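You operate a simulated robot arm through the tools that you are given. There is no shell and no other tool. Be economical: measure what you need, move in short steps, check, and stop when the job is done.

The job below is to be done with a simulated two-armed robot. You get a single attempt, and the scene is never put back.

JOB
Run one trial stroke on press B, then switch it off again.
Fine: motor on, mode ONCE, one stroke by the white button, mode OFF, motor off.

Only the result counts: the job must be done as asked and must still hold three seconds after the hand-in. Knocking over, shifting, dropping, spilling or breaking anything else fails it.

ROBOT AND FRAMES
Two 7-joint arms with fingered hands on one trunk, on a base that drives. Base frame: it is fixed to the floor where the robot stands at the start and does not move with it; the origin is under the middle of the robot, x ahead of it, y to its left, z up. Lengths are in mm, angles in rad, forces in N, time in s.
The left shoulder is at the start at [70, 142, 1014], the right one opposite. With the tool pointing down near the work surface each hand reaches from about 380 to 780 mm from the robot's upright axis, wherever it stands, measured 20 degrees to its own side. Places, roughly: B stop button farther from A [500, 2100, 1500]; B stop button nearer press A [1200, 400, 1500]; box batch knob [2700, -3700, 900]; box mode knob [2600, -3500, 900]; box speed knob [2600, -3600, 900]; press a motor on button [2700, -3400, 1000]; press a stroke button [2700, -3500, 1000]; press b blue lever [1600, 2800, 1100]; press b count button [900, -400, 800]; press b red lever [700, 2400, 900]; press b yellow lever [1500, 2700, 1100]; stand batch knob [900, -300, 700]; stand mode knob [800, -100, 800]; stand reset button [900, -300, 800]; stand speed knob [800, -200, 700]; stand stop button [900, -200, 900]. Payload 3.6 kg a hand.
The TCP of each hand is the grasp point between the finger pads, 25 mm short of the fingertips. In the tool frame z runs along the fingers and y along their closing line. Largest opening 88 mm; the body of the gripper starts 29 mm behind the TCP. The gripper is a hand of 5 fingers: y runs from the thumb to the fingers, the wrist lies at [-13, -97, -162] in the tool frame, and closing takes about 1.5 s.
Orientation is told as [roll, pitch, yaw] about the base's x, y, z axes, in that order, counted from this pose: with the fingers straight down and the wrist toward the robot, the tool's x, y and z point along [0, 1, 0], [1, 0, 0] and [0, 0, -1] of the base frame.

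CONTROLS
- The arms move only by the tool play_rows. It takes "left_moves", "right_moves" or both (then of equal length, played together; a hand with none holds still); each is a list of rows, each a list of 6 numbers: the shift along the tool's x, y, z in units of 500 mm (1.0 is 500 mm), then the turn, a rotation vector about the tool's x, y, z in units of 45 degrees (1.0 is 45 degrees). In form: [[dx, dy, dz, ax, ay, az], ...]. A call has 1 to 10 rows; each row is the pose to reach, as a shift and turn from the pose commanded when the call began, along the tool's axes at that moment. "left_gripper" and "right_gripper" are, for a hand that has rows, the finger opening in cm, from 0 to 8.8, set as the call begins (left out, the last holds). A call with a number of a shift or a turn outside -1 to 1 is refused whole. Each row takes 0.2 s and may step no farther than 50 mm and 0.15 rad from the row before; otherwise, or with a gripper value out of range, the whole call is refused. A pose out of reach is approached as far as the arm can. The call stops where the force on the tool passes 40 N (or 10 N more than at its start, if that is more) or the arm is blocked; 0.2 s more then pass. The fingers move at their own pace (about 72 mm/s each) and stop on an object; they squeeze with about 24 N. The grip force told is the motor's: it shows also when the fingers shut on nothing. Time passes only in rows, and 0.2 s behind the last, so rows that repeat a pose let the fingers close. The reply holds the time, the measured pose of the TCP, the force on the tool along the base axes, the opening and the grip force, in the units named above and with some noise, with the torque about the TCP (base axes, N m) and any sound that the robot's microphone picked up.
- Cameras (640 x 400 px; columns grow to the right, rows downward): "scene" is now at [139.1, -25.4, 1261.1]; the picture's right is [-0.27, -0.96, 0.00], its down [-0.37, 0.10, -0.92] and it looks along [0.89, -0.25, -0.39] (base axes); focal length 274 px, centre (320, 200). "left" rides on the left gripper at [-59, -79, -105] in its tool frame; the picture's right is [-0.73, -0.32, 0.61], its down [0.62, -0.68, 0.38] and it looks along [0.29, 0.66, 0.70] (tool axes); focal length 234 px, centre (320, 200). "right" rides on the right gripper at [59, -79, -105] in its tool frame; the picture's right is [-0.73, 0.32, -0.61], its down [-0.62, -0.68, 0.38] and it looks along [-0.29, 0.66, 0.70] (tool axes); focal length 234 px, centre (320, 200). There is no depth. A picture from a camera that has moved, and an enlarged one, comes with that camera's place and axes in the base frame and with its lens.
- grab_frame(camera): a new picture of that camera. It takes no simulated time.
- slide_trunk(by): slides the trunk up (or, below 0, down) by that many mm; the arms and the scene camera ride with it, the base frame stays. It gives what a move gives, with no picture.
- base_move(legs): drives the robot by 1 to 6 legs, each [ahead, left, turn to the left] in mm, mm and rad, along the robot's own axes; the way and the turn of a leg run together, so that a leg with both is an arc; at most 1500 mm and 3.142 rad a leg. The arms and the cameras ride along, it lands a little off, and it stops where it bumps. It gives what a move gives.
- finger_targets(index, middle, ring, little, thumb_bend, thumb_turn, hand): sets how far each is bent, from 0 (flat) to 1 (curled in); at 0.3 the hand is open as for a grip, at 0.7 the pads meet at the TCP. One left out holds its place. A second passes; each finger stops where it meets its share of the squeeze, and holds until it gets a number again. A gripper value or a shape takes the hand back. It gives what a move gives, with no picture; readings hold the bend of each and the force on index, middle, ring, little, thumb and palm. thumb_turn goes from beside the hand (0) to across from the fingers (1), as for a grip.
- hand_shape(shape, hand): the hand has 5 fingers and takes this shape, open, in about a second: jaw (thumb against the fingers, like two jaws); tri (thumb and two fingers); tip (a fingertip pinch); poke (one finger out to press); point (the index stretched); flat (the hand flat); cup (the hand cupped); fist (a fist). The gripper value then closes the fingers along that shape, each until it touches; the sizes above hold for jaw. It gives what a move gives, with no picture.
- head_to(pan, tilt): turns the head with the scene camera to pan (to the left, within 1.501 rad either way) and tilt (down, from -0.506 to 1.204), counted from straight ahead of the robot. It gives what a move gives.
- zoom(camera, box): a new picture of the part [left, top, right, bottom] of that camera's present view, enlarged. It takes no simulated time.
- job_done(): hands the job in; it is judged then, once.

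Work in short steps. Places have to be worked out from the pictures, the camera data and where the tool is seen: move nearer, look again, correct. Check each grasp and each placing, and mend what went wrong. You have 120 turns and 100 pictures in all, those below and enlarged ones among them. Open the grippers and draw the arms clear of the work before you hand the job in, unless the task says otherwise; then end with one line.

The tools are called as a command line: name --argument value ..., lists and objects as JSON in quotes. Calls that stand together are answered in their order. play_rows: Moves the arms, as the interface text tells. Its arguments: {"type":"object","properties":{"left_moves":{"type":"array"},"left_gripper":{"type":"number"},"right_moves":{"type":"array"},"right_gripper":{"type":"number"}},"required":[]} The other tools are called the same way: slide_trunk (by) slides the trunk up or down; hand_shape (shape, hand) gives the hand a shape; finger_targets (index, middle, ring, little, thumb_bend, thumb_turn, hand) moves the fingers one by one; base_move (legs) drives the base; head_to (pan, tilt) turns the head that bears the scene camera; grab_frame (camera) takes a picture; zoom (camera, box) takes an enlarged picture of a part of a camera's view; job_done () hands the job in.

At the start:

```text
t: 0.0
left_tcp_pos: [475.4, 51.1, 1171.5]
left_tool_rot: [-0.001, -0.001, 0.0]
left_wrist_force: [-0.8, 0.3, -0.1]
left_ft_torque: [0.01, -0.01, -0.02]
left_grip_width: 87.7
left_finger_force: 0.0
left_shape: jaw
left_bend: [0.3, 0.3, 0.3, 0.3, 0.3, 0.98]
left_finger forces: [0.0, 0.1, 0.0, 0.0, 0.1, 0.1]
right_tcp_pos: [462.3, -328.3, 1206.4]
right_tool_rot: [0.0, 0.0, -0.001]
right_wrist_force: [0.1, -0.1, 0.4]
right_ft_torque: [0.0, -0.03, -0.02]
right_grip_width: 87.7
right_finger_force: 0.0
right_shape: jaw
right_bend: [0.3, 0.3, 0.3, 0.3, 0.3, 0.98]
right_finger forces: [0.0, 0.1, 0.0, 0.0, 0.0, 0.0]
trunk travel left (down, up): [-550.0, 390.0]
robot x, y, heading: [-1.0, 2.2, -0.004]
head pan, tilt: [-0.269, 0.396]
```

scene: 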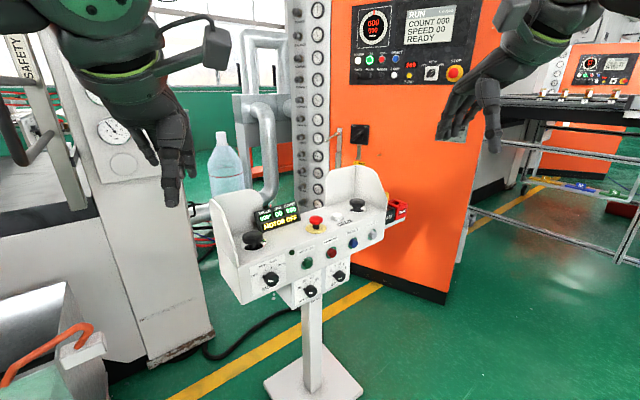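
right: 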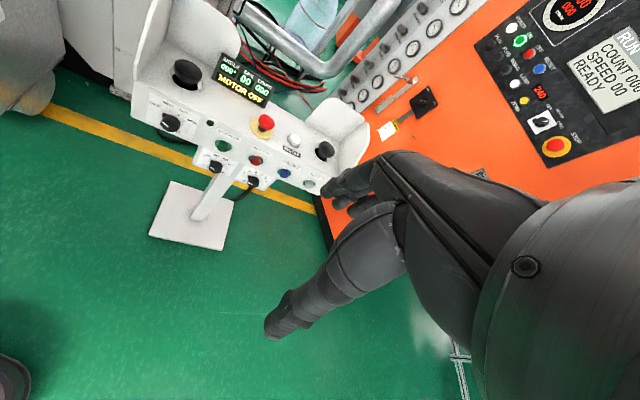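
left: 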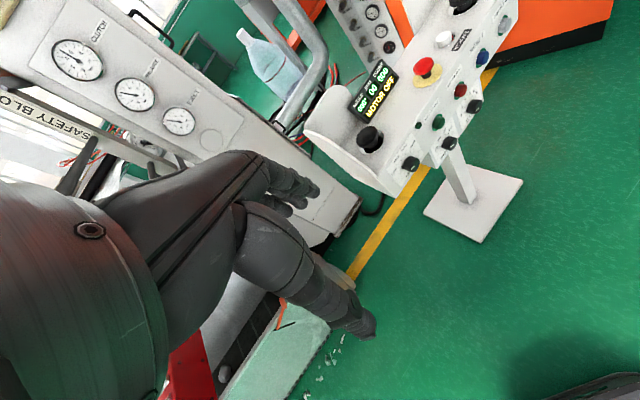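

I'll zoom in on the stand in front to read its labels.

zoom --camera "scene" --box '[200, 160, 420, 310]'

zoom --camera "right" --box '[130, 20, 380, 200]'

zoom --camera "left" --box '[300, 0, 530, 180]'

```text
2.67 times, centred on (310, 235) of scene
camera zoom: at [139.1, -25.4, 1261.1], right [-0.27, -0.96, 0.0], down [-0.37, 0.1, -0.92], along [0.89, -0.25, -0.39], focal length 731 px, centre (347, 107)
```

zoom: 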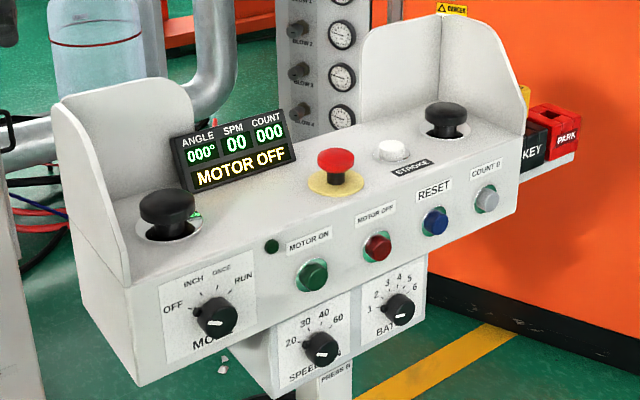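

```text
2.22 times, centred on (255, 110) of right
camera zoom: at [382.8, -270.4, 1310.2], right [0.32, -0.73, 0.61], down [-0.68, -0.62, -0.38], along [0.66, -0.29, -0.7], focal length 520 px, centre (464, 400)
```

zoom: 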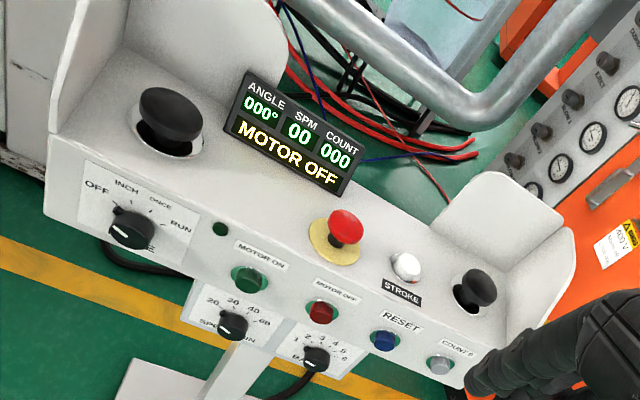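

```text
2.22 times, centred on (415, 90) of left
camera zoom: at [396.2, -7.9, 1276.7], right [-0.32, -0.73, -0.61], down [-0.68, 0.62, -0.38], along [0.66, 0.29, -0.7], focal length 520 px, centre (109, 444)
```

zoom: 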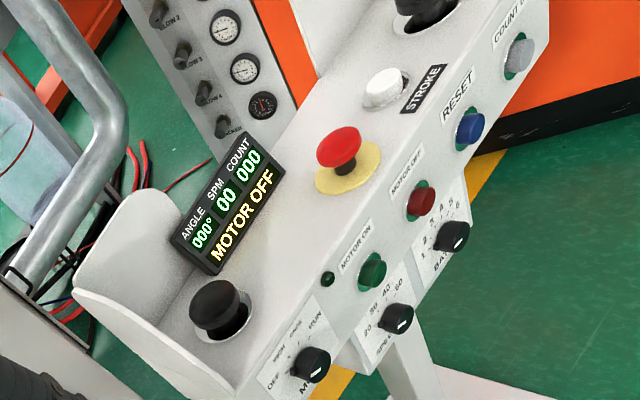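

The stand reads "PRESS B". Before touching anything I check the surroundings to the left: press B's die space, its stop buttons, and its safety blocks.

head_to --pan 0.7 --tilt 0.1

grab_frame --camera "scene"

head_to --pan 1.5 --tilt 0.1

grab_frame --camera "scene"

head_to --pan 0.0 --tilt -0.1

grab_frame --camera "scene"

head_to --pan -0.8 --tilt 0.1

grab_frame --camera "scene"

```text
t: 1.2
left_tcp_pos: [475.5, 52.3, 1172.2]
left_tool_rot: [0.002, 0.001, -0.001]
left_wrist_force: [-0.1, 0.1, -0.6]
left_ft_torque: [0.0, 0.02, 0.02]
left_grip_width: 87.9
left_finger_force: 0.0
left_shape: jaw
left_bend: [0.3, 0.3, 0.3, 0.3, 0.3, 0.98]
left_finger forces: [0.0, 0.1, 0.1, 0.0, 0.1, 0.0]
right_tcp_pos: [462.4, -327.6, 1206.9]
right_tool_rot: [-0.001, 0.001, 0.002]
right_wrist_force: [0.2, 0.2, -0.5]
right_ft_torque: [0.01, 0.0, 0.01]
right_grip_width: 87.8
right_finger_force: 0.1
right_shape: jaw
right_bend: [0.3, 0.3, 0.3, 0.3, 0.3, 0.98]
right_finger forces: [0.1, 0.0, 0.0, 0.0, 0.1, 0.1]
trunk travel left (down, up): [-550.0, 390.0]
robot x, y, heading: [1.6, -1.6, -0.001]
head pan, tilt: [0.7, 0.099]
```

```text
93 pictures are left
camera scene: at [120.2, 58.4, 1288.7], right [0.64, -0.77, 0.0], down [-0.08, -0.06, -0.99], along [0.76, 0.64, -0.1], focal length 274 px, centre (320, 200)
```

scene: 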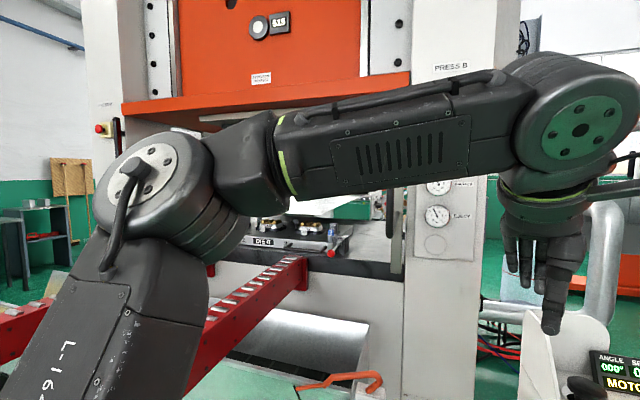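

```text
t: 2.4
left_tcp_pos: [476.3, 50.7, 1170.3]
left_tool_rot: [-0.001, 0.001, 0.001]
left_wrist_force: [0.2, -0.2, -0.2]
left_ft_torque: [0.0, 0.04, 0.02]
left_grip_width: 87.8
left_finger_force: 0.1
left_shape: jaw
left_bend: [0.3, 0.3, 0.3, 0.3, 0.3, 0.98]
left_finger forces: [0.0, 0.1, 0.0, 0.0, 0.1, 0.0]
right_tcp_pos: [462.7, -328.5, 1205.5]
right_tool_rot: [0.001, -0.001, -0.001]
right_wrist_force: [0.2, 0.1, 0.5]
right_ft_torque: [0.0, 0.02, -0.01]
right_grip_width: 87.5
right_finger_force: 0.0
right_shape: jaw
right_bend: [0.3, 0.3, 0.3, 0.3, 0.3, 0.98]
right_finger forces: [0.0, 0.1, 0.0, 0.0, 0.0, 0.1]
trunk travel left (down, up): [-550.0, 390.0]
robot x, y, heading: [-0.3, -1.0, 0.003]
head pan, tilt: [1.499, 0.099]
```

```text
92 pictures are left
camera scene: at [56.4, 91.0, 1288.7], right [1.0, -0.07, 0.0], down [-0.01, -0.1, -1.0], along [0.07, 0.99, -0.1], focal length 274 px, centre (320, 200)
```

scene: 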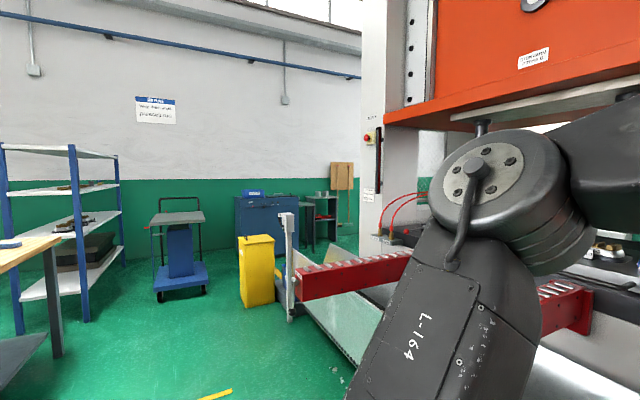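

```text
t: 4.0
left_tcp_pos: [475.3, 51.5, 1172.2]
left_tool_rot: [-0.001, -0.001, 0.0]
left_wrist_force: [0.0, 0.2, 0.6]
left_ft_torque: [0.01, 0.01, 0.01]
left_grip_width: 87.8
left_finger_force: 0.0
left_shape: jaw
left_bend: [0.3, 0.3, 0.3, 0.3, 0.3, 0.98]
left_finger forces: [0.0, 0.1, 0.0, 0.1, 0.0, 0.0]
right_tcp_pos: [462.3, -328.4, 1206.3]
right_tool_rot: [0.002, 0.001, -0.001]
right_wrist_force: [0.0, -0.3, 0.3]
right_ft_torque: [0.01, 0.01, -0.01]
right_grip_width: 87.7
right_finger_force: 0.0
right_shape: jaw
right_bend: [0.3, 0.3, 0.3, 0.3, 0.3, 0.98]
right_finger forces: [0.0, 0.1, 0.1, 0.0, 0.0, 0.0]
trunk travel left (down, up): [-550.0, 390.0]
robot x, y, heading: [-0.9, -0.9, 0.001]
head pan, tilt: [0.0, -0.099]
```

```text
91 pictures are left
camera scene: at [136.8, -0.7, 1306.5], right [0.0, -1.0, 0.0], down [0.1, 0.0, -1.0], along [1.0, 0.0, 0.1], focal length 274 px, centre (320, 200)
```

scene: 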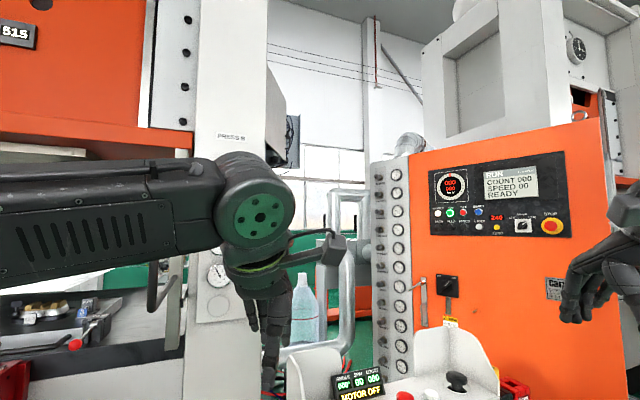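

```text
t: 5.1
left_tcp_pos: [477.0, 50.4, 1171.3]
left_tool_rot: [0.0, 0.0, 0.001]
left_wrist_force: [0.5, 0.7, 0.1]
left_ft_torque: [0.04, 0.04, -0.01]
left_grip_width: 87.9
left_finger_force: 0.0
left_shape: jaw
left_bend: [0.3, 0.3, 0.3, 0.3, 0.3, 0.98]
left_finger forces: [0.1, 0.0, 0.0, 0.0, 0.0, 0.0]
right_tcp_pos: [463.4, -328.3, 1206.4]
right_tool_rot: [0.001, 0.001, 0.0]
right_wrist_force: [-0.7, -0.4, 0.2]
right_ft_torque: [0.03, -0.02, 0.01]
right_grip_width: 87.6
right_finger_force: 0.1
right_shape: jaw
right_bend: [0.3, 0.3, 0.3, 0.3, 0.3, 0.98]
right_finger forces: [0.1, 0.0, 0.0, 0.1, 0.1, 0.0]
trunk travel left (down, up): [-550.0, 390.0]
robot x, y, heading: [1.0, 1.7, -0.005]
head pan, tilt: [-0.799, 0.099]
```

```text
90 pictures are left
camera scene: at [114.0, -66.7, 1288.7], right [-0.72, -0.7, 0.0], down [-0.07, 0.07, -1.0], along [0.69, -0.71, -0.1], focal length 274 px, centre (320, 200)
```

scene: 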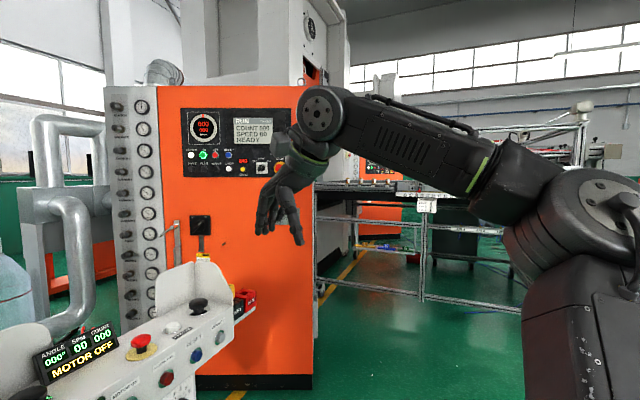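

I noticed a "SAFETY BLO.." label near press B; I inspect it and the die space, since a block in the die would matter.

head_to --pan 0.35 --tilt 0.35

grab_frame --camera "scene"

zoom --camera "left" --box '[0, 0, 240, 200]'

zoom --camera "scene" --box '[0, 0, 320, 200]'

```text
t: 6.5
left_tcp_pos: [474.1, 51.1, 1171.0]
left_tool_rot: [0.0, 0.001, 0.0]
left_wrist_force: [-0.4, -0.7, 0.7]
left_ft_torque: [-0.03, 0.03, 0.0]
left_grip_width: 87.5
left_finger_force: 0.0
left_shape: jaw
left_bend: [0.3, 0.3, 0.3, 0.3, 0.3, 0.98]
left_finger forces: [0.0, 0.0, 0.0, 0.0, 0.0, 0.0]
right_tcp_pos: [462.6, -328.1, 1205.7]
right_tool_rot: [0.001, 0.0, 0.0]
right_wrist_force: [0.1, -1.0, 0.4]
right_ft_torque: [-0.02, 0.01, 0.0]
right_grip_width: 87.8
right_finger_force: 0.0
right_shape: jaw
right_bend: [0.3, 0.3, 0.3, 0.3, 0.3, 0.98]
right_finger forces: [0.0, 0.0, 0.0, 0.0, 0.1, 0.0]
trunk travel left (down, up): [-550.0, 390.0]
robot x, y, heading: [1.7, -0.6, -0.003]
head pan, tilt: [0.351, 0.351]
```

```text
89 pictures are left
camera scene: at [137.2, 31.1, 1265.3], right [0.34, -0.94, 0.0], down [-0.32, -0.12, -0.94], along [0.88, 0.32, -0.34], focal length 274 px, centre (320, 200)
```

scene: 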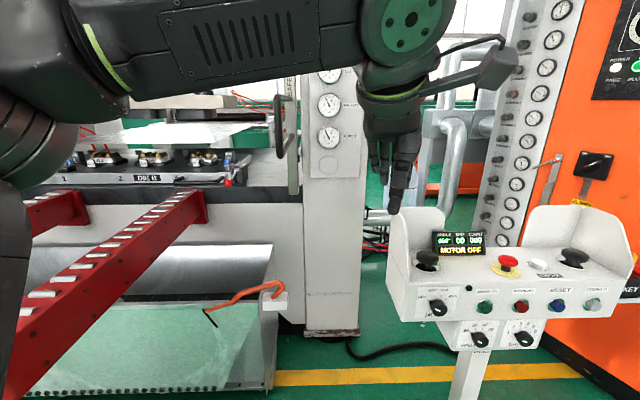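

```text
2.00 times, centred on (120, 100) of left
camera zoom: at [396.3, -7.9, 1276.7], right [-0.32, -0.73, -0.61], down [-0.68, 0.62, -0.38], along [0.66, 0.29, -0.7], focal length 468 px, centre (720, 400)
```

zoom: 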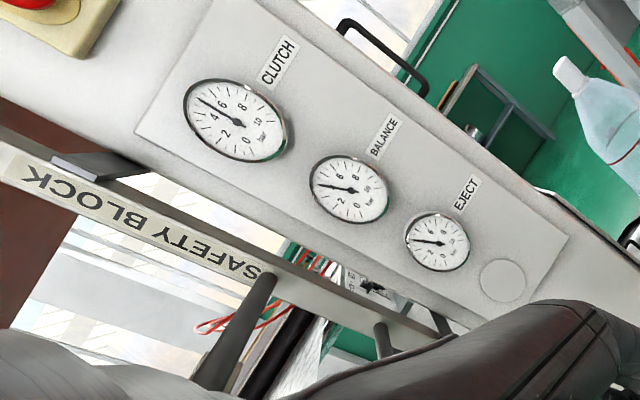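

```text
2.00 times, centred on (160, 100) of scene
camera zoom: at [137.2, 31.1, 1265.3], right [0.34, -0.94, 0.0], down [-0.32, -0.12, -0.94], along [0.88, 0.32, -0.34], focal length 548 px, centre (640, 400)
```

zoom: 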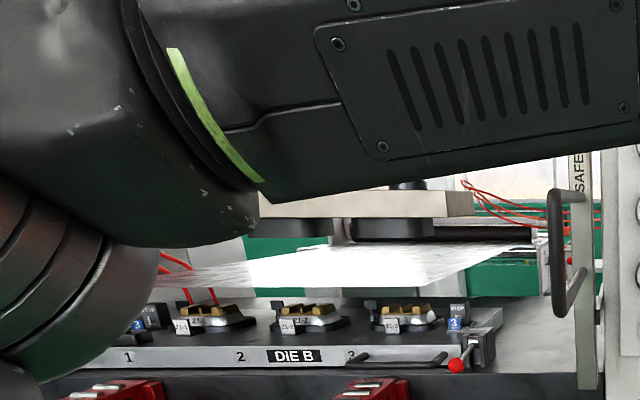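

The safety block's position (in the die or in its holder) is unclear. I turn the base right to take the left arm out of the line of sight and look at the press again.

base_move --legs '[[0, 0, -0.8]]'

head_to --pan 1.25 --tilt 0.1

grab_frame --camera "scene"

```text
t: 9.0
left_tcp_pos: [370.3, -301.6, 1172.1]
left_tool_rot: [0.001, 0.001, -0.792]
left_wrist_force: [0.0, 0.2, 0.2]
left_ft_torque: [0.01, 0.01, 0.0]
left_grip_width: 87.5
left_finger_force: 0.0
left_shape: jaw
left_bend: [0.3, 0.3, 0.3, 0.3, 0.3, 0.98]
left_finger forces: [0.0, 0.1, 0.1, 0.0, 0.1, 0.0]
right_tcp_pos: [90.6, -560.0, 1206.7]
right_tool_rot: [0.0, 0.001, -0.793]
right_wrist_force: [0.0, 0.0, -0.2]
right_ft_torque: [0.03, 0.01, 0.01]
right_grip_width: 87.7
right_finger_force: 0.1
right_shape: jaw
right_bend: [0.3, 0.3, 0.3, 0.3, 0.3, 0.98]
right_finger forces: [0.1, 0.1, 0.1, 0.0, 0.0, 0.0]
trunk travel left (down, up): [-550.0, 390.0]
robot x, y, heading: [0.1, 1.4, -0.797]
head pan, tilt: [0.351, 0.351]
```

```text
t: 10.2
left_tcp_pos: [370.9, -302.8, 1170.7]
left_tool_rot: [0.001, 0.0, -0.795]
left_wrist_force: [0.4, 0.2, 0.8]
left_ft_torque: [0.0, -0.01, -0.01]
left_grip_width: 87.6
left_finger_force: 0.1
left_shape: jaw
left_bend: [0.3, 0.3, 0.3, 0.3, 0.3, 0.98]
left_finger forces: [0.1, 0.0, 0.1, 0.0, 0.1, 0.0]
right_tcp_pos: [90.9, -560.1, 1206.0]
right_tool_rot: [0.0, -0.002, -0.794]
right_wrist_force: [-0.4, -1.1, 0.3]
right_ft_torque: [0.02, 0.0, 0.02]
right_grip_width: 87.6
right_finger_force: 0.1
right_shape: jaw
right_bend: [0.3, 0.3, 0.3, 0.3, 0.3, 0.98]
right_finger forces: [0.0, 0.0, 0.0, 0.1, 0.0, 0.1]
trunk travel left (down, up): [-550.0, 390.0]
robot x, y, heading: [1.2, 4.1, -0.799]
head pan, tilt: [1.25, 0.099]
```

```text
86 pictures are left
camera scene: at [117.4, 4.0, 1288.7], right [0.44, -0.9, 0.0], down [-0.09, -0.04, -0.99], along [0.89, 0.44, -0.1], focal length 274 px, centre (320, 200)
```

scene: 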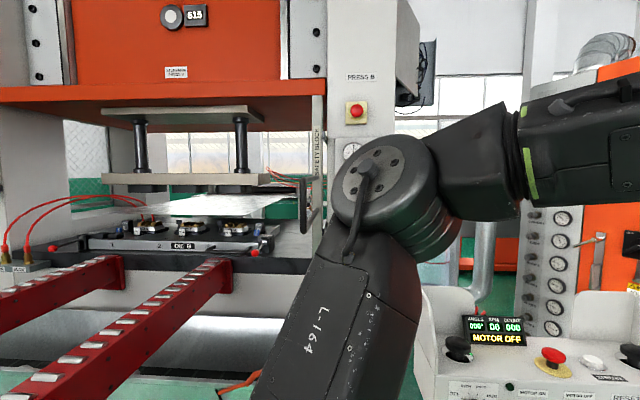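

zoom --camera "scene" --box '[220, 60, 400, 290]'

zoom --camera "scene" --box '[30, 90, 280, 280]'

```text
1.74 times, centred on (310, 175) of scene
camera zoom: at [117.4, 4.0, 1288.7], right [0.44, -0.9, 0.0], down [-0.09, -0.04, -0.99], along [0.89, 0.44, -0.1], focal length 477 px, centre (337, 244)
```

zoom: 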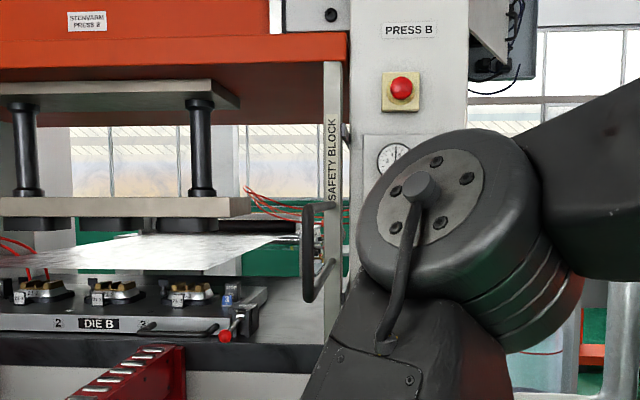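

```text
2.11 times, centred on (155, 185) of scene
camera zoom: at [117.4, 4.0, 1288.7], right [0.44, -0.9, 0.0], down [-0.09, -0.04, -0.99], along [0.89, 0.44, -0.1], focal length 577 px, centre (667, 232)
```

zoom: 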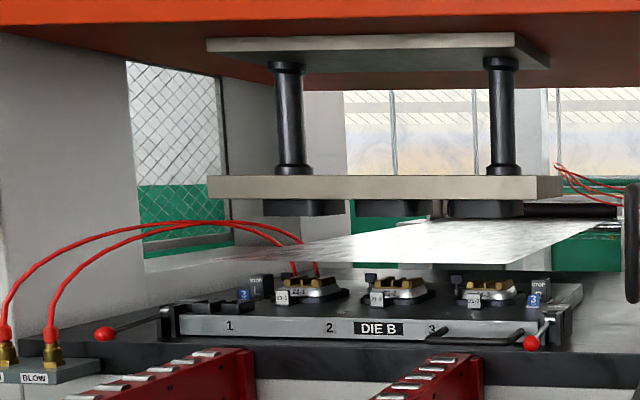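

The safety block looks as if it may be standing between ram and bolster. I look at the PARK/KEY items on the stand's right and zoom in on the block.

zoom --camera "scene" --box '[285, 70, 345, 240]'

head_to --pan 0.5 --tilt 0.5

grab_frame --camera "scene"

```text
2.35 times, centred on (315, 155) of scene
camera zoom: at [117.4, 4.0, 1288.7], right [0.44, -0.9, 0.0], down [-0.09, -0.04, -0.99], along [0.89, 0.44, -0.1], focal length 645 px, centre (332, 306)
```

zoom: 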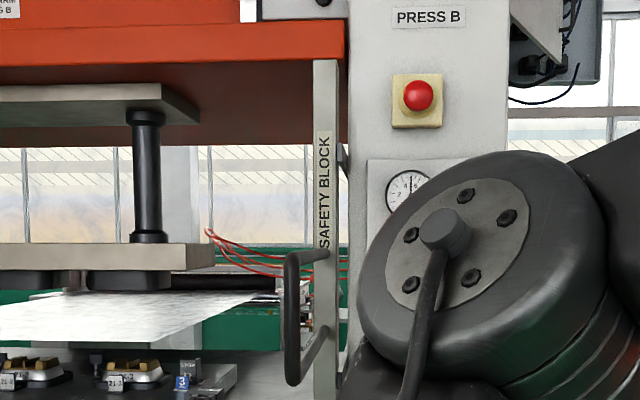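

```text
t: 11.3
left_tcp_pos: [370.6, -301.3, 1170.9]
left_tool_rot: [-0.001, 0.0, -0.794]
left_wrist_force: [-0.1, 0.6, 0.1]
left_ft_torque: [0.0, -0.01, -0.02]
left_grip_width: 87.8
left_finger_force: 0.1
left_shape: jaw
left_bend: [0.3, 0.3, 0.3, 0.3, 0.3, 0.98]
left_finger forces: [0.0, 0.0, 0.1, 0.1, 0.1, 0.1]
right_tcp_pos: [90.6, -560.2, 1206.8]
right_tool_rot: [0.001, 0.0, -0.793]
right_wrist_force: [-0.1, -0.1, -0.8]
right_ft_torque: [0.0, -0.01, 0.03]
right_grip_width: 87.7
right_finger_force: 0.1
right_shape: jaw
right_bend: [0.3, 0.3, 0.3, 0.3, 0.3, 0.98]
right_finger forces: [0.1, 0.0, 0.0, 0.0, 0.1, 0.0]
trunk travel left (down, up): [-550.0, 390.0]
robot x, y, heading: [-0.0, 0.2, -0.798]
head pan, tilt: [0.499, 0.499]
```

```text
82 pictures are left
camera scene: at [121.9, -62.8, 1251.7], right [-0.29, -0.96, 0.0], down [-0.46, 0.14, -0.88], along [0.84, -0.25, -0.48], focal length 274 px, centre (320, 200)
```

scene: 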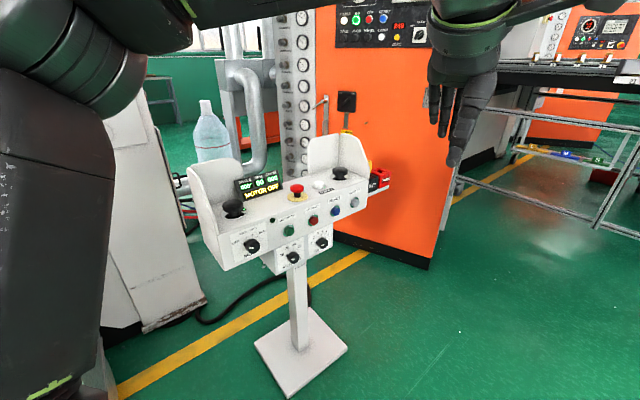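

zoom --camera "scene" --box '[320, 120, 420, 220]'

zoom --camera "scene" --box '[190, 150, 370, 280]'

```text
4.00 times, centred on (370, 170) of scene
camera zoom: at [121.9, -62.8, 1251.7], right [-0.29, -0.96, 0.0], down [-0.46, 0.14, -0.88], along [0.84, -0.25, -0.48], focal length 1096 px, centre (120, 320)
```

zoom: 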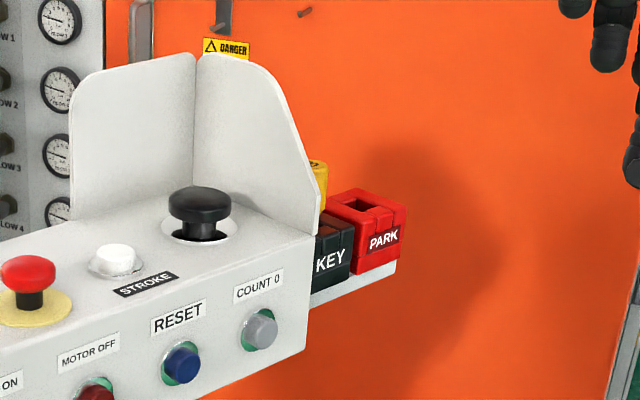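

```text
3.08 times, centred on (280, 215) of scene
camera zoom: at [121.9, -62.8, 1251.7], right [-0.29, -0.96, 0.0], down [-0.46, 0.14, -0.88], along [0.84, -0.25, -0.48], focal length 843 px, centre (443, 154)
```

zoom: 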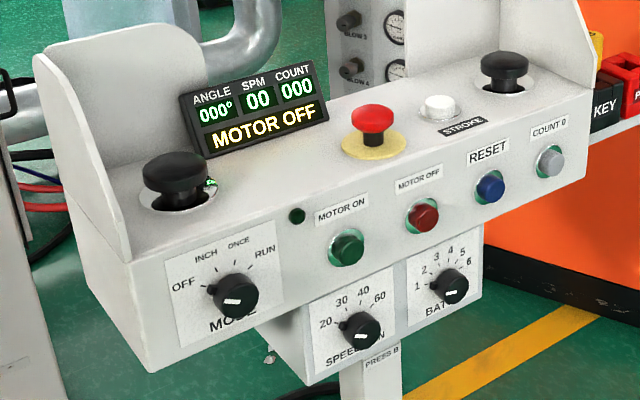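

The block's top seems exactly at the ram's bottom edge. I raise the trunk so that the camera is above that edge: if the block's top is then hidden, it's under the ram.

slide_trunk --by 390

head_to --pan 1.25 --tilt 0.2

zoom --camera "scene" --box '[160, 60, 480, 260]'

```text
t: 15.0
left_tcp_pos: [370.0, -301.8, 1561.2]
left_tool_rot: [0.0, 0.002, -0.794]
left_wrist_force: [-0.5, 0.8, -0.6]
left_ft_torque: [-0.01, -0.04, -0.01]
left_grip_width: 88.0
left_finger_force: 0.1
left_shape: jaw
left_bend: [0.3, 0.3, 0.3, 0.3, 0.3, 0.98]
left_finger forces: [0.0, 0.1, 0.0, 0.0, 0.1, 0.0]
right_tcp_pos: [90.8, -560.2, 1597.0]
right_tool_rot: [0.0, 0.001, -0.792]
right_wrist_force: [-0.2, 0.5, -0.9]
right_ft_torque: [0.01, 0.01, 0.03]
right_grip_width: 87.6
right_finger_force: 0.0
right_shape: jaw
right_bend: [0.3, 0.3, 0.3, 0.3, 0.3, 0.98]
right_finger forces: [0.0, 0.0, 0.0, 0.1, 0.1, 0.0]
trunk travel left (down, up): [-940.0, 0.0]
robot x, y, heading: [2.9, 2.9, -0.794]
head pan, tilt: [0.499, 0.499]
```

```text
t: 16.1
left_tcp_pos: [369.0, -301.7, 1561.7]
left_tool_rot: [-0.001, 0.0, -0.796]
left_wrist_force: [0.0, -0.4, -0.6]
left_ft_torque: [0.0, 0.0, 0.02]
left_grip_width: 87.6
left_finger_force: 0.0
left_shape: jaw
left_bend: [0.3, 0.3, 0.3, 0.3, 0.3, 0.98]
left_finger forces: [0.0, 0.1, 0.0, 0.1, 0.0, 0.0]
right_tcp_pos: [89.4, -559.7, 1596.1]
right_tool_rot: [0.001, 0.0, -0.794]
right_wrist_force: [0.7, -0.5, -0.3]
right_ft_torque: [0.02, -0.01, 0.01]
right_grip_width: 87.9
right_finger_force: 0.0
right_shape: jaw
right_bend: [0.3, 0.3, 0.3, 0.3, 0.3, 0.98]
right_finger forces: [0.0, 0.0, 0.0, 0.1, 0.0, 0.0]
trunk travel left (down, up): [-940.0, 0.0]
robot x, y, heading: [-1.1, 1.6, -0.788]
head pan, tilt: [1.25, 0.201]
```

```text
2.00 times, centred on (320, 160) of scene
camera zoom: at [118.4, 4.4, 1669.3], right [0.44, -0.9, 0.0], down [-0.18, -0.09, -0.98], along [0.88, 0.43, -0.2], focal length 548 px, centre (320, 280)
```

zoom: 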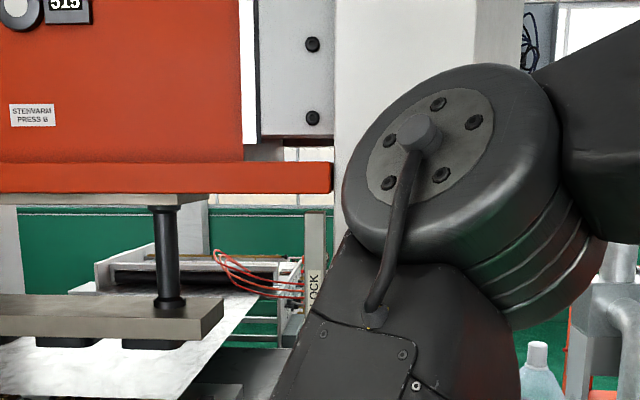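

The block's top comes out at about x=1093, z=1584, while the ram lip's front is roughly 100 mm behind it, so the block hangs in its holder at the column and the die is free. Next I lower the trunk, face the stand (its panel is turned about 0.3 rad) and shift to the right.

slide_trunk --by -390

base_move --legs '[[0, 0, 1.09], [0, -200, 0]]'

head_to --pan 0.0 --tilt 0.6

grab_frame --camera "scene"

```text
t: 19.9
left_tcp_pos: [369.7, -302.6, 1172.2]
left_tool_rot: [0.001, 0.0, -0.794]
left_wrist_force: [0.3, 0.1, -0.5]
left_ft_torque: [-0.01, 0.0, -0.02]
left_grip_width: 87.6
left_finger_force: 0.1
left_shape: jaw
left_bend: [0.3, 0.3, 0.3, 0.3, 0.3, 0.98]
left_finger forces: [0.0, 0.0, 0.1, 0.1, 0.0, 0.1]
right_tcp_pos: [90.4, -560.1, 1205.8]
right_tool_rot: [0.0, 0.001, -0.791]
right_wrist_force: [-0.2, -0.4, 0.3]
right_ft_torque: [0.01, 0.02, -0.02]
right_grip_width: 87.5
right_finger_force: 0.0
right_shape: jaw
right_bend: [0.3, 0.3, 0.3, 0.3, 0.3, 0.98]
right_finger forces: [0.1, 0.0, 0.0, 0.0, 0.0, 0.1]
trunk travel left (down, up): [-550.0, 390.0]
robot x, y, heading: [-0.9, -4.1, -0.799]
head pan, tilt: [1.25, 0.201]
```

```text
t: 24.1
left_tcp_pos: [496.8, -4.8, 1172.0]
left_tool_rot: [0.0, -0.001, 0.283]
left_wrist_force: [0.5, -0.4, -0.7]
left_ft_torque: [-0.01, 0.04, 0.02]
left_grip_width: 87.7
left_finger_force: 0.1
left_shape: jaw
left_bend: [0.3, 0.3, 0.3, 0.3, 0.3, 0.98]
left_finger forces: [0.0, 0.0, 0.1, 0.0, 0.0, 0.0]
right_tcp_pos: [591.2, -373.2, 1207.4]
right_tool_rot: [0.001, 0.001, 0.285]
right_wrist_force: [-0.4, -0.4, -0.2]
right_ft_torque: [0.0, 0.0, 0.01]
right_grip_width: 87.6
right_finger_force: 0.0
right_shape: jaw
right_bend: [0.3, 0.3, 0.3, 0.3, 0.3, 0.98]
right_finger forces: [0.0, 0.0, 0.0, 0.1, 0.0, 0.1]
trunk travel left (down, up): [-550.0, 390.0]
robot x, y, heading: [53.1, -186.2, 0.287]
head pan, tilt: [1.25, 0.201]
```

```text
t: 25.6
left_tcp_pos: [496.2, -4.5, 1171.7]
left_tool_rot: [0.0, 0.0, 0.285]
left_wrist_force: [-0.1, 0.0, 1.0]
left_ft_torque: [0.02, 0.02, 0.0]
left_grip_width: 87.7
left_finger_force: 0.0
left_shape: jaw
left_bend: [0.3, 0.3, 0.3, 0.3, 0.3, 0.98]
left_finger forces: [0.0, 0.0, 0.1, 0.0, 0.0, 0.0]
right_tcp_pos: [590.6, -374.3, 1205.7]
right_tool_rot: [0.001, 0.001, 0.285]
right_wrist_force: [0.9, 0.0, -0.1]
right_ft_torque: [0.04, 0.03, -0.02]
right_grip_width: 87.7
right_finger_force: 0.1
right_shape: jaw
right_bend: [0.3, 0.3, 0.3, 0.3, 0.3, 0.98]
right_finger forces: [0.1, 0.1, 0.0, 0.0, 0.1, 0.1]
trunk travel left (down, up): [-550.0, 390.0]
robot x, y, heading: [52.7, -188.4, 0.284]
head pan, tilt: [0.0, 0.6]
```

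```text
78 pictures are left
camera scene: at [187.1, -149.2, 1242.5], right [0.28, -0.96, 0.0], down [-0.54, -0.16, -0.83], along [0.79, 0.23, -0.56], focal length 274 px, centre (320, 200)
```

scene: 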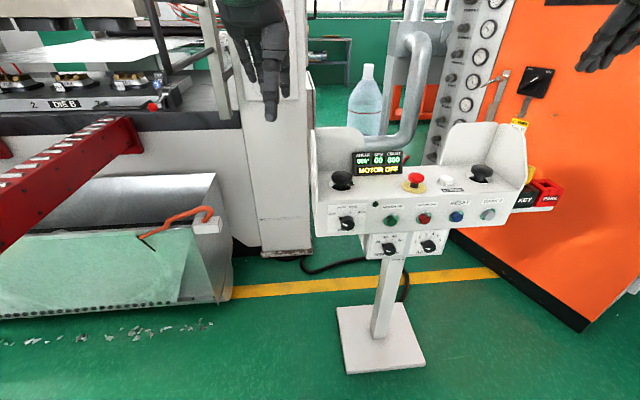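

zoom --camera "scene" --box '[310, 120, 450, 270]'

zoom --camera "scene" --box '[430, 110, 570, 230]'

hand_shape --shape "poke" --hand "right"

grab_frame --camera "right"

```text
2.67 times, centred on (380, 195) of scene
camera zoom: at [187.1, -149.2, 1242.5], right [0.28, -0.96, 0.0], down [-0.54, -0.16, -0.83], along [0.79, 0.23, -0.56], focal length 731 px, centre (160, 213)
```

zoom: 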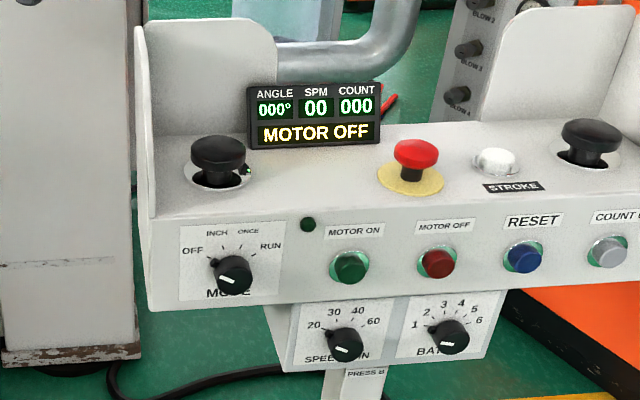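

```text
3.33 times, centred on (500, 170) of scene
camera zoom: at [187.1, -149.2, 1242.5], right [0.28, -0.96, 0.0], down [-0.54, -0.16, -0.83], along [0.79, 0.23, -0.56], focal length 914 px, centre (-280, 300)
```

zoom: 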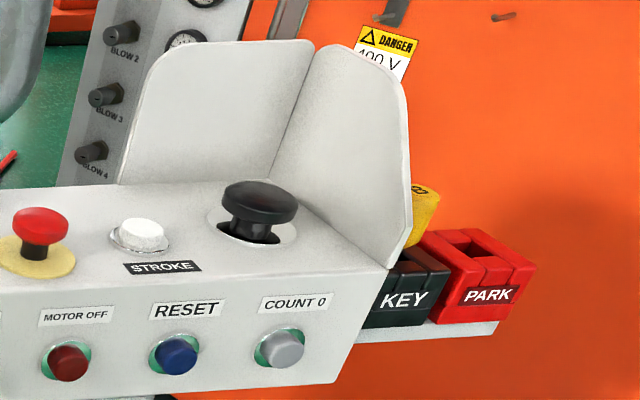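

```text
t: 26.5
left_tcp_pos: [496.8, -5.4, 1171.7]
left_tool_rot: [0.001, -0.001, 0.284]
left_wrist_force: [0.3, 0.1, 1.1]
left_ft_torque: [-0.04, 0.02, -0.02]
left_grip_width: 87.7
left_finger_force: 0.1
left_shape: jaw
left_bend: [0.3, 0.3, 0.3, 0.3, 0.3, 0.98]
left_finger forces: [0.0, 0.0, 0.0, 0.0, 0.1, 0.1]
right_tcp_pos: [590.5, -374.2, 1206.1]
right_tool_rot: [0.001, 0.001, 0.285]
right_wrist_force: [-0.3, 0.4, -0.5]
right_ft_torque: [0.01, -0.02, -0.01]
right_grip_width: 0.0
right_finger_force: 0.0
right_shape: poke
right_bend: [0.7, 0.7, 0.99, 0.99, 1.0, 1.0]
right_finger forces: [0.0, 0.0, 0.1, 0.0, 0.0, 0.0]
trunk travel left (down, up): [-550.0, 390.0]
robot x, y, heading: [49.7, -185.1, 0.284]
head pan, tilt: [0.0, 0.6]
```

```text
75 pictures are left
camera right: at [497.4, -339.8, 1310.2], right [0.51, -0.61, 0.61], down [-0.48, -0.79, -0.38], along [0.71, -0.09, -0.7], focal length 234 px, centre (320, 200)
```

right: 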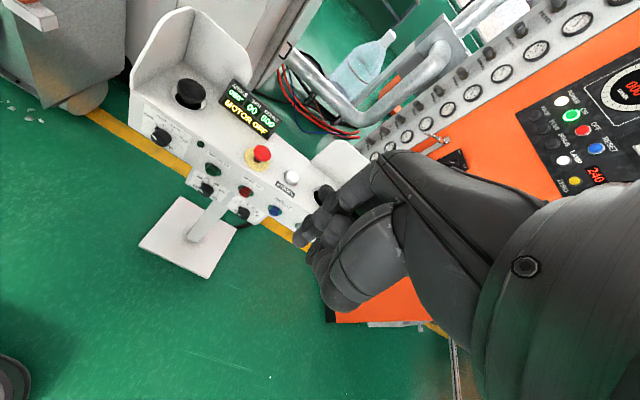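

Readings so far: mode knob at (753,-58,778), Motor On at (800,-172,777), Motor Off at (836,-258,775), white stroke button at (927,-302,855), and the panel's inward direction at yaw about 0.39. Key B is in its socket and the mode mark seems to be at OFF. I now pitch the right hand forward in two calls while lowering it.

play_rows --right_moves '[[0, 0, 0.05, -0.1667, 0, 0], [0, 0, 0.1, -0.3333, 0, 0], [0, 0, 0.15, -0.5, 0, 0], [0, 0, 0.2, -0.6667, 0, 0], [0, 0, 0.25, -0.8333, 0, 0], [0, 0, 0.3, -1, 0, 0]]'

play_rows --right_moves '[[0, -0.05, 0.05, -0.1667, 0, 0], [0, -0.1, 0.1, -0.3333, 0, 0], [0, -0.15, 0.15, -0.5, 0, 0], [0, -0.2, 0.2, -0.6667, 0, 0], [0, -0.25, 0.25, -0.8333, 0, 0], [0, -0.3, 0.3, -1, 0, 0]]'

grab_frame --camera "scene"

grab_frame --camera "right"

```text
t: 27.9
left_tcp_pos: [496.4, -4.7, 1172.8]
left_tool_rot: [0.001, -0.001, 0.283]
left_wrist_force: [-0.5, -0.2, -0.7]
left_ft_torque: [0.03, -0.02, 0.01]
left_grip_width: 87.8
left_finger_force: 0.1
left_shape: jaw
left_bend: [0.3, 0.3, 0.3, 0.3, 0.3, 0.98]
left_finger forces: [0.0, 0.0, 0.1, 0.0, 0.1, 0.0]
right_tcp_pos: [591.5, -371.9, 1054.6]
right_tool_rot: [0.001, -0.787, 0.284]
right_wrist_force: [-0.2, -0.2, 0.2]
right_ft_torque: [0.02, 0.01, 0.0]
right_grip_width: 0.0
right_finger_force: 0.1
right_shape: poke
right_bend: [0.7, 0.7, 0.99, 0.99, 1.0, 1.0]
right_finger forces: [0.0, 0.1, 0.0, 0.0, 0.0, 0.0]
trunk travel left (down, up): [-550.0, 390.0]
robot x, y, heading: [53.1, -189.5, 0.279]
head pan, tilt: [0.0, 0.6]
```

```text
t: 29.3
left_tcp_pos: [497.3, -4.3, 1171.9]
left_tool_rot: [0.0, 0.001, 0.282]
left_wrist_force: [0.2, -0.1, -0.9]
left_ft_torque: [-0.02, 0.02, 0.02]
left_grip_width: 87.9
left_finger_force: 0.1
left_shape: jaw
left_bend: [0.3, 0.3, 0.3, 0.3, 0.3, 0.98]
left_finger forces: [0.1, 0.1, 0.1, 0.0, 0.1, 0.1]
right_tcp_pos: [590.5, -373.2, 841.4]
right_tool_rot: [-0.119, -1.569, 0.401]
right_wrist_force: [-0.1, 0.8, 0.1]
right_ft_torque: [0.0, 0.01, 0.04]
right_grip_width: 0.0
right_finger_force: 0.1
right_shape: poke
right_bend: [0.7, 0.7, 0.99, 0.99, 1.0, 1.0]
right_finger forces: [0.0, 0.0, 0.0, 0.0, 0.0, 0.0]
trunk travel left (down, up): [-550.0, 390.0]
robot x, y, heading: [55.2, -185.7, 0.278]
head pan, tilt: [0.0, 0.6]
```

```text
74 pictures are left
camera scene: at [187.7, -149.4, 1242.5], right [0.28, -0.96, 0.0], down [-0.54, -0.16, -0.82], along [0.79, 0.23, -0.57], focal length 274 px, centre (320, 200)
```

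scene: 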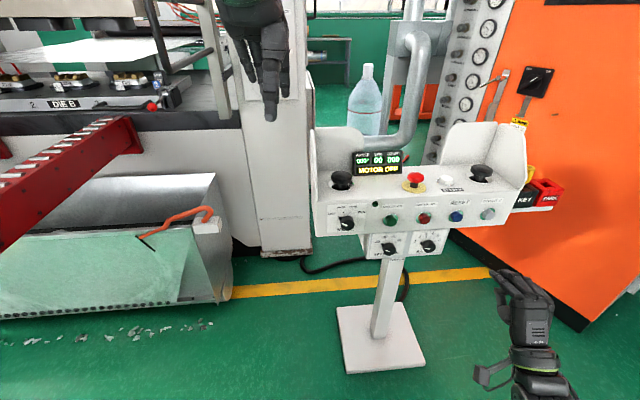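

```text
73 pictures are left
camera right: at [472.5, -346.7, 762.5], right [-0.38, -0.87, 0.32], down [0.54, -0.49, -0.68], along [0.75, -0.08, 0.66], focal length 234 px, centre (320, 200)
```

right: 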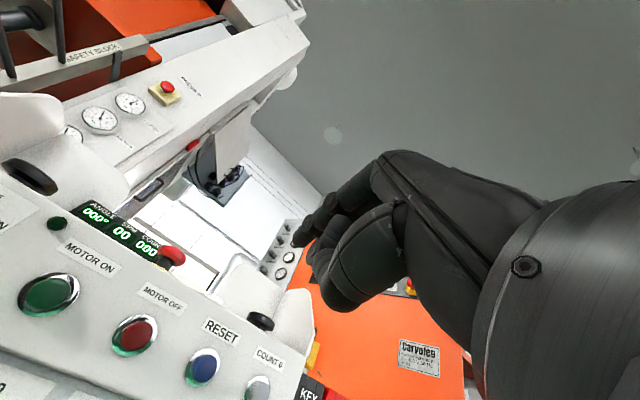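

The hand is horizontal and facing the panel. I zoom on the hand to see which finger sticks out and how, and on the safety block again.

zoom --camera "scene" --box '[460, 250, 580, 340]'

zoom --camera "right" --box '[0, 0, 220, 140]'

zoom --camera "right" --box '[260, 130, 440, 330]'

```text
4.44 times, centred on (520, 295) of scene
camera zoom: at [187.7, -149.4, 1242.5], right [0.28, -0.96, 0.0], down [-0.54, -0.16, -0.82], along [0.79, 0.23, -0.57], focal length 1218 px, centre (-569, -222)
```

zoom: 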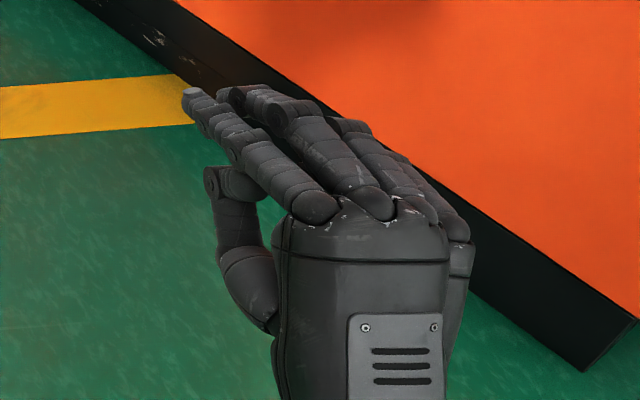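

```text
2.86 times, centred on (110, 70) of right
camera zoom: at [472.5, -346.7, 762.5], right [-0.38, -0.87, 0.32], down [0.54, -0.49, -0.68], along [0.75, -0.08, 0.66], focal length 669 px, centre (920, 571)
```

zoom: 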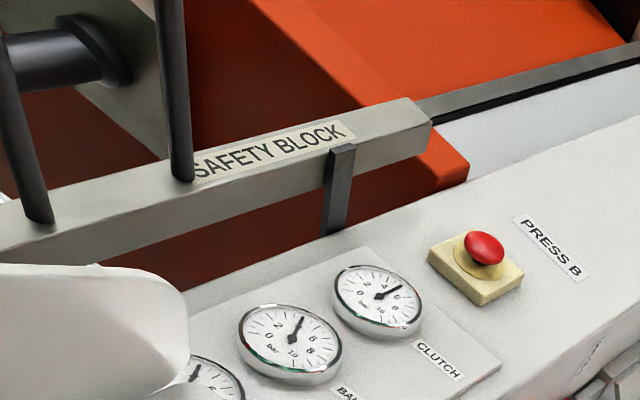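

```text
2.00 times, centred on (350, 230) of right
camera zoom: at [472.5, -346.7, 762.5], right [-0.38, -0.87, 0.32], down [0.54, -0.49, -0.68], along [0.75, -0.08, 0.66], focal length 468 px, centre (260, 140)
```

zoom: 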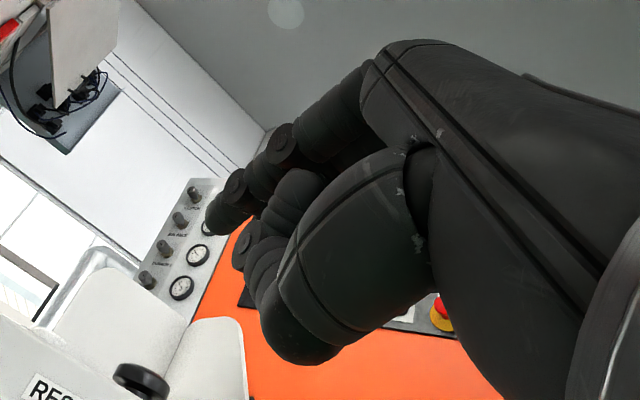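

The block is clearly clipped to the column in its holder, so it is parked. The index tip sits about 22 mm ahead and 9 mm left of the TCP; I curl the middle finger away and approach Motor On to a 40 mm standoff.

finger_targets --hand "right" --index 0.7 --middle 1.0

play_rows --right_moves '[[0.06, -0.032, 0.03, 0, 0.07, 0], [0.12, -0.064, 0.08, 0, 0.14, 0], [0.18, -0.096, 0.15, 0, 0.14, 0], [0.2386, -0.128, 0.22, 0, 0.14, 0], [0.2386, -0.128, 0.3, 0, 0.14, 0], [0.2386, -0.128, 0.392, 0, 0.14, 0]]'

grab_frame --camera "right"

zoom --camera "scene" --box '[310, 130, 510, 280]'

```text
t: 30.3
left_tcp_pos: [496.0, -4.7, 1171.5]
left_tool_rot: [0.0, -0.001, 0.284]
left_wrist_force: [-0.7, 0.3, -0.5]
left_ft_torque: [0.02, 0.02, 0.02]
left_grip_width: 88.0
left_finger_force: 0.0
left_shape: jaw
left_bend: [0.3, 0.3, 0.3, 0.3, 0.3, 0.98]
left_finger forces: [0.1, 0.0, 0.1, 0.0, 0.0, 0.0]
right_tcp_pos: [591.1, -373.4, 844.6]
right_tool_rot: [0.606, -1.571, -0.322]
right_wrist_force: [-0.2, -0.4, 0.3]
right_ft_torque: [-0.01, 0.0, 0.01]
right_grip_width: 23.9
right_finger_force: 0.1
right_shape: fingers
right_bend: [0.7, 1.0, 0.99, 0.99, 1.0, 1.0]
right_finger forces: [0.0, 0.0, 0.0, 0.0, 0.1, 0.0]
trunk travel left (down, up): [-550.0, 390.0]
robot x, y, heading: [55.7, -188.7, 0.28]
head pan, tilt: [0.0, 0.6]
```

```text
t: 31.7
left_tcp_pos: [496.9, -4.3, 1170.1]
left_tool_rot: [0.0, -0.001, 0.284]
left_wrist_force: [0.5, 0.1, 0.4]
left_ft_torque: [0.02, -0.04, -0.02]
left_grip_width: 87.7
left_finger_force: 0.1
left_shape: jaw
left_bend: [0.3, 0.3, 0.3, 0.3, 0.3, 0.98]
left_finger forces: [0.0, 0.1, 0.0, 0.1, 0.0, 0.0]
right_tcp_pos: [747.0, -204.7, 779.4]
right_tool_rot: [-0.718, -1.57, 1.109]
right_wrist_force: [0.3, 0.0, 0.1]
right_ft_torque: [0.02, -0.03, 0.0]
right_grip_width: 24.0
right_finger_force: 0.0
right_shape: fingers
right_bend: [0.7, 1.0, 0.99, 0.99, 1.0, 1.0]
right_finger forces: [0.1, 0.0, 0.1, 0.1, 0.1, 0.0]
trunk travel left (down, up): [-550.0, 390.0]
robot x, y, heading: [55.2, -190.1, 0.276]
head pan, tilt: [0.0, 0.6]
```

```text
69 pictures are left
camera right: at [625.5, -191.7, 698.1], right [-0.28, -0.9, 0.32], down [0.59, -0.43, -0.68], along [0.75, 0.0, 0.66], focal length 234 px, centre (320, 200)
```

right: 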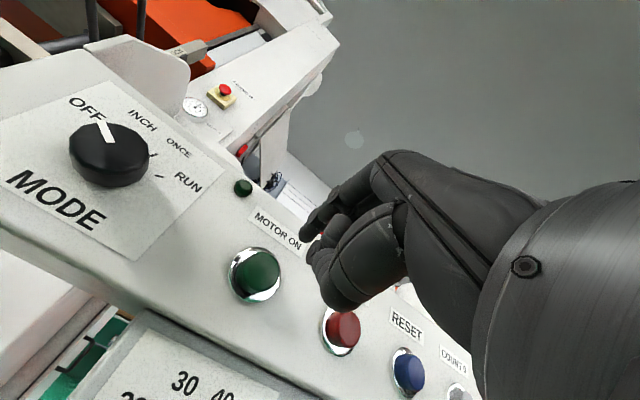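

```text
2.67 times, centred on (410, 205) of scene
camera zoom: at [188.3, -148.6, 1242.3], right [0.28, -0.96, 0.0], down [-0.54, -0.16, -0.82], along [0.79, 0.23, -0.57], focal length 731 px, centre (80, 187)
```

zoom: 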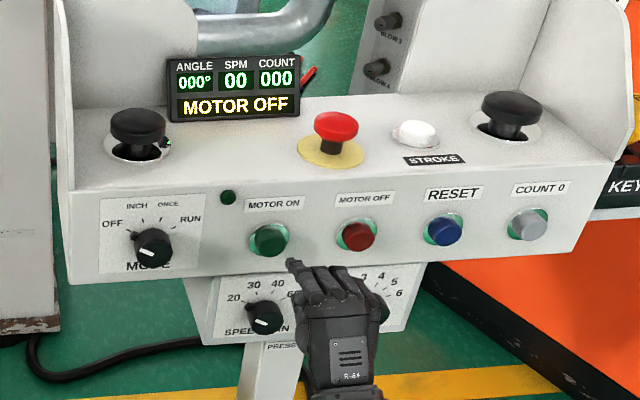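

The pointer is at OFF. Motor On refined to about (811,-172,768) with the tip at about (766,-194,779): I align (3 mm left, 11 mm down) and advance 36 mm, then creep.

play_rows --right_moves '[[0.006, -0.022, 0.0, 0, 0, 0], [0.006, -0.022, 0.03, 0, 0, 0], [0.006, -0.022, 0.06, 0, 0, 0], [0.006, -0.022, 0.072, 0, 0, 0]]'

zoom --camera "scene" --box '[350, 140, 470, 260]'

zoom --camera "right" --box '[160, 130, 420, 330]'

```text
t: 32.7
left_tcp_pos: [496.8, -5.4, 1170.8]
left_tool_rot: [0.001, 0.0, 0.283]
left_wrist_force: [-0.4, -0.9, 0.0]
left_ft_torque: [0.0, -0.01, 0.0]
left_grip_width: 87.6
left_finger_force: 0.1
left_shape: jaw
left_bend: [0.3, 0.3, 0.3, 0.3, 0.3, 0.98]
left_finger forces: [0.1, 0.1, 0.0, 0.0, 0.0, 0.0]
right_tcp_pos: [776.2, -187.2, 767.8]
right_tool_rot: [0.204, -1.57, 0.19]
right_wrist_force: [-0.1, 0.0, 0.2]
right_ft_torque: [-0.02, -0.01, -0.02]
right_grip_width: 23.7
right_finger_force: 0.0
right_shape: fingers
right_bend: [0.7, 1.0, 0.99, 0.99, 1.0, 1.0]
right_finger forces: [0.0, 0.0, 0.0, 0.1, 0.0, 0.0]
trunk travel left (down, up): [-550.0, 390.0]
robot x, y, heading: [53.3, -189.7, 0.287]
head pan, tilt: [0.0, 0.6]
```

```text
3.33 times, centred on (410, 200) of scene
camera zoom: at [187.3, -149.2, 1242.5], right [0.28, -0.96, 0.0], down [-0.54, -0.16, -0.82], along [0.79, 0.23, -0.57], focal length 914 px, centre (20, 200)
```

zoom: 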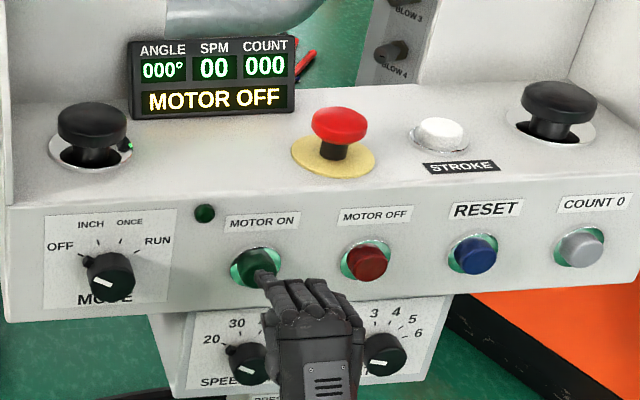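

```text
2.00 times, centred on (290, 230) of right
camera zoom: at [656.8, -174.1, 688.6], right [-0.28, -0.9, 0.32], down [0.59, -0.43, -0.68], along [0.75, 0.0, 0.66], focal length 468 px, centre (380, 140)
```

zoom: 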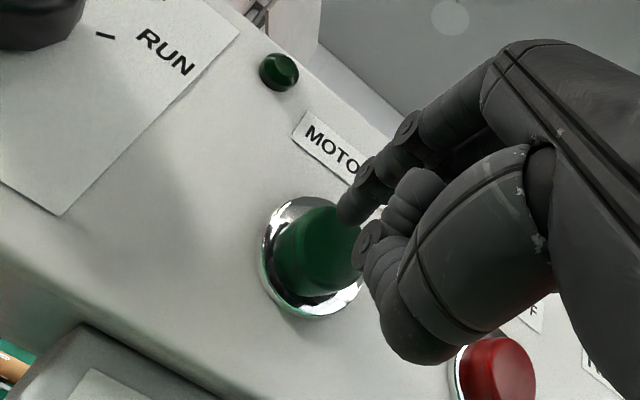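

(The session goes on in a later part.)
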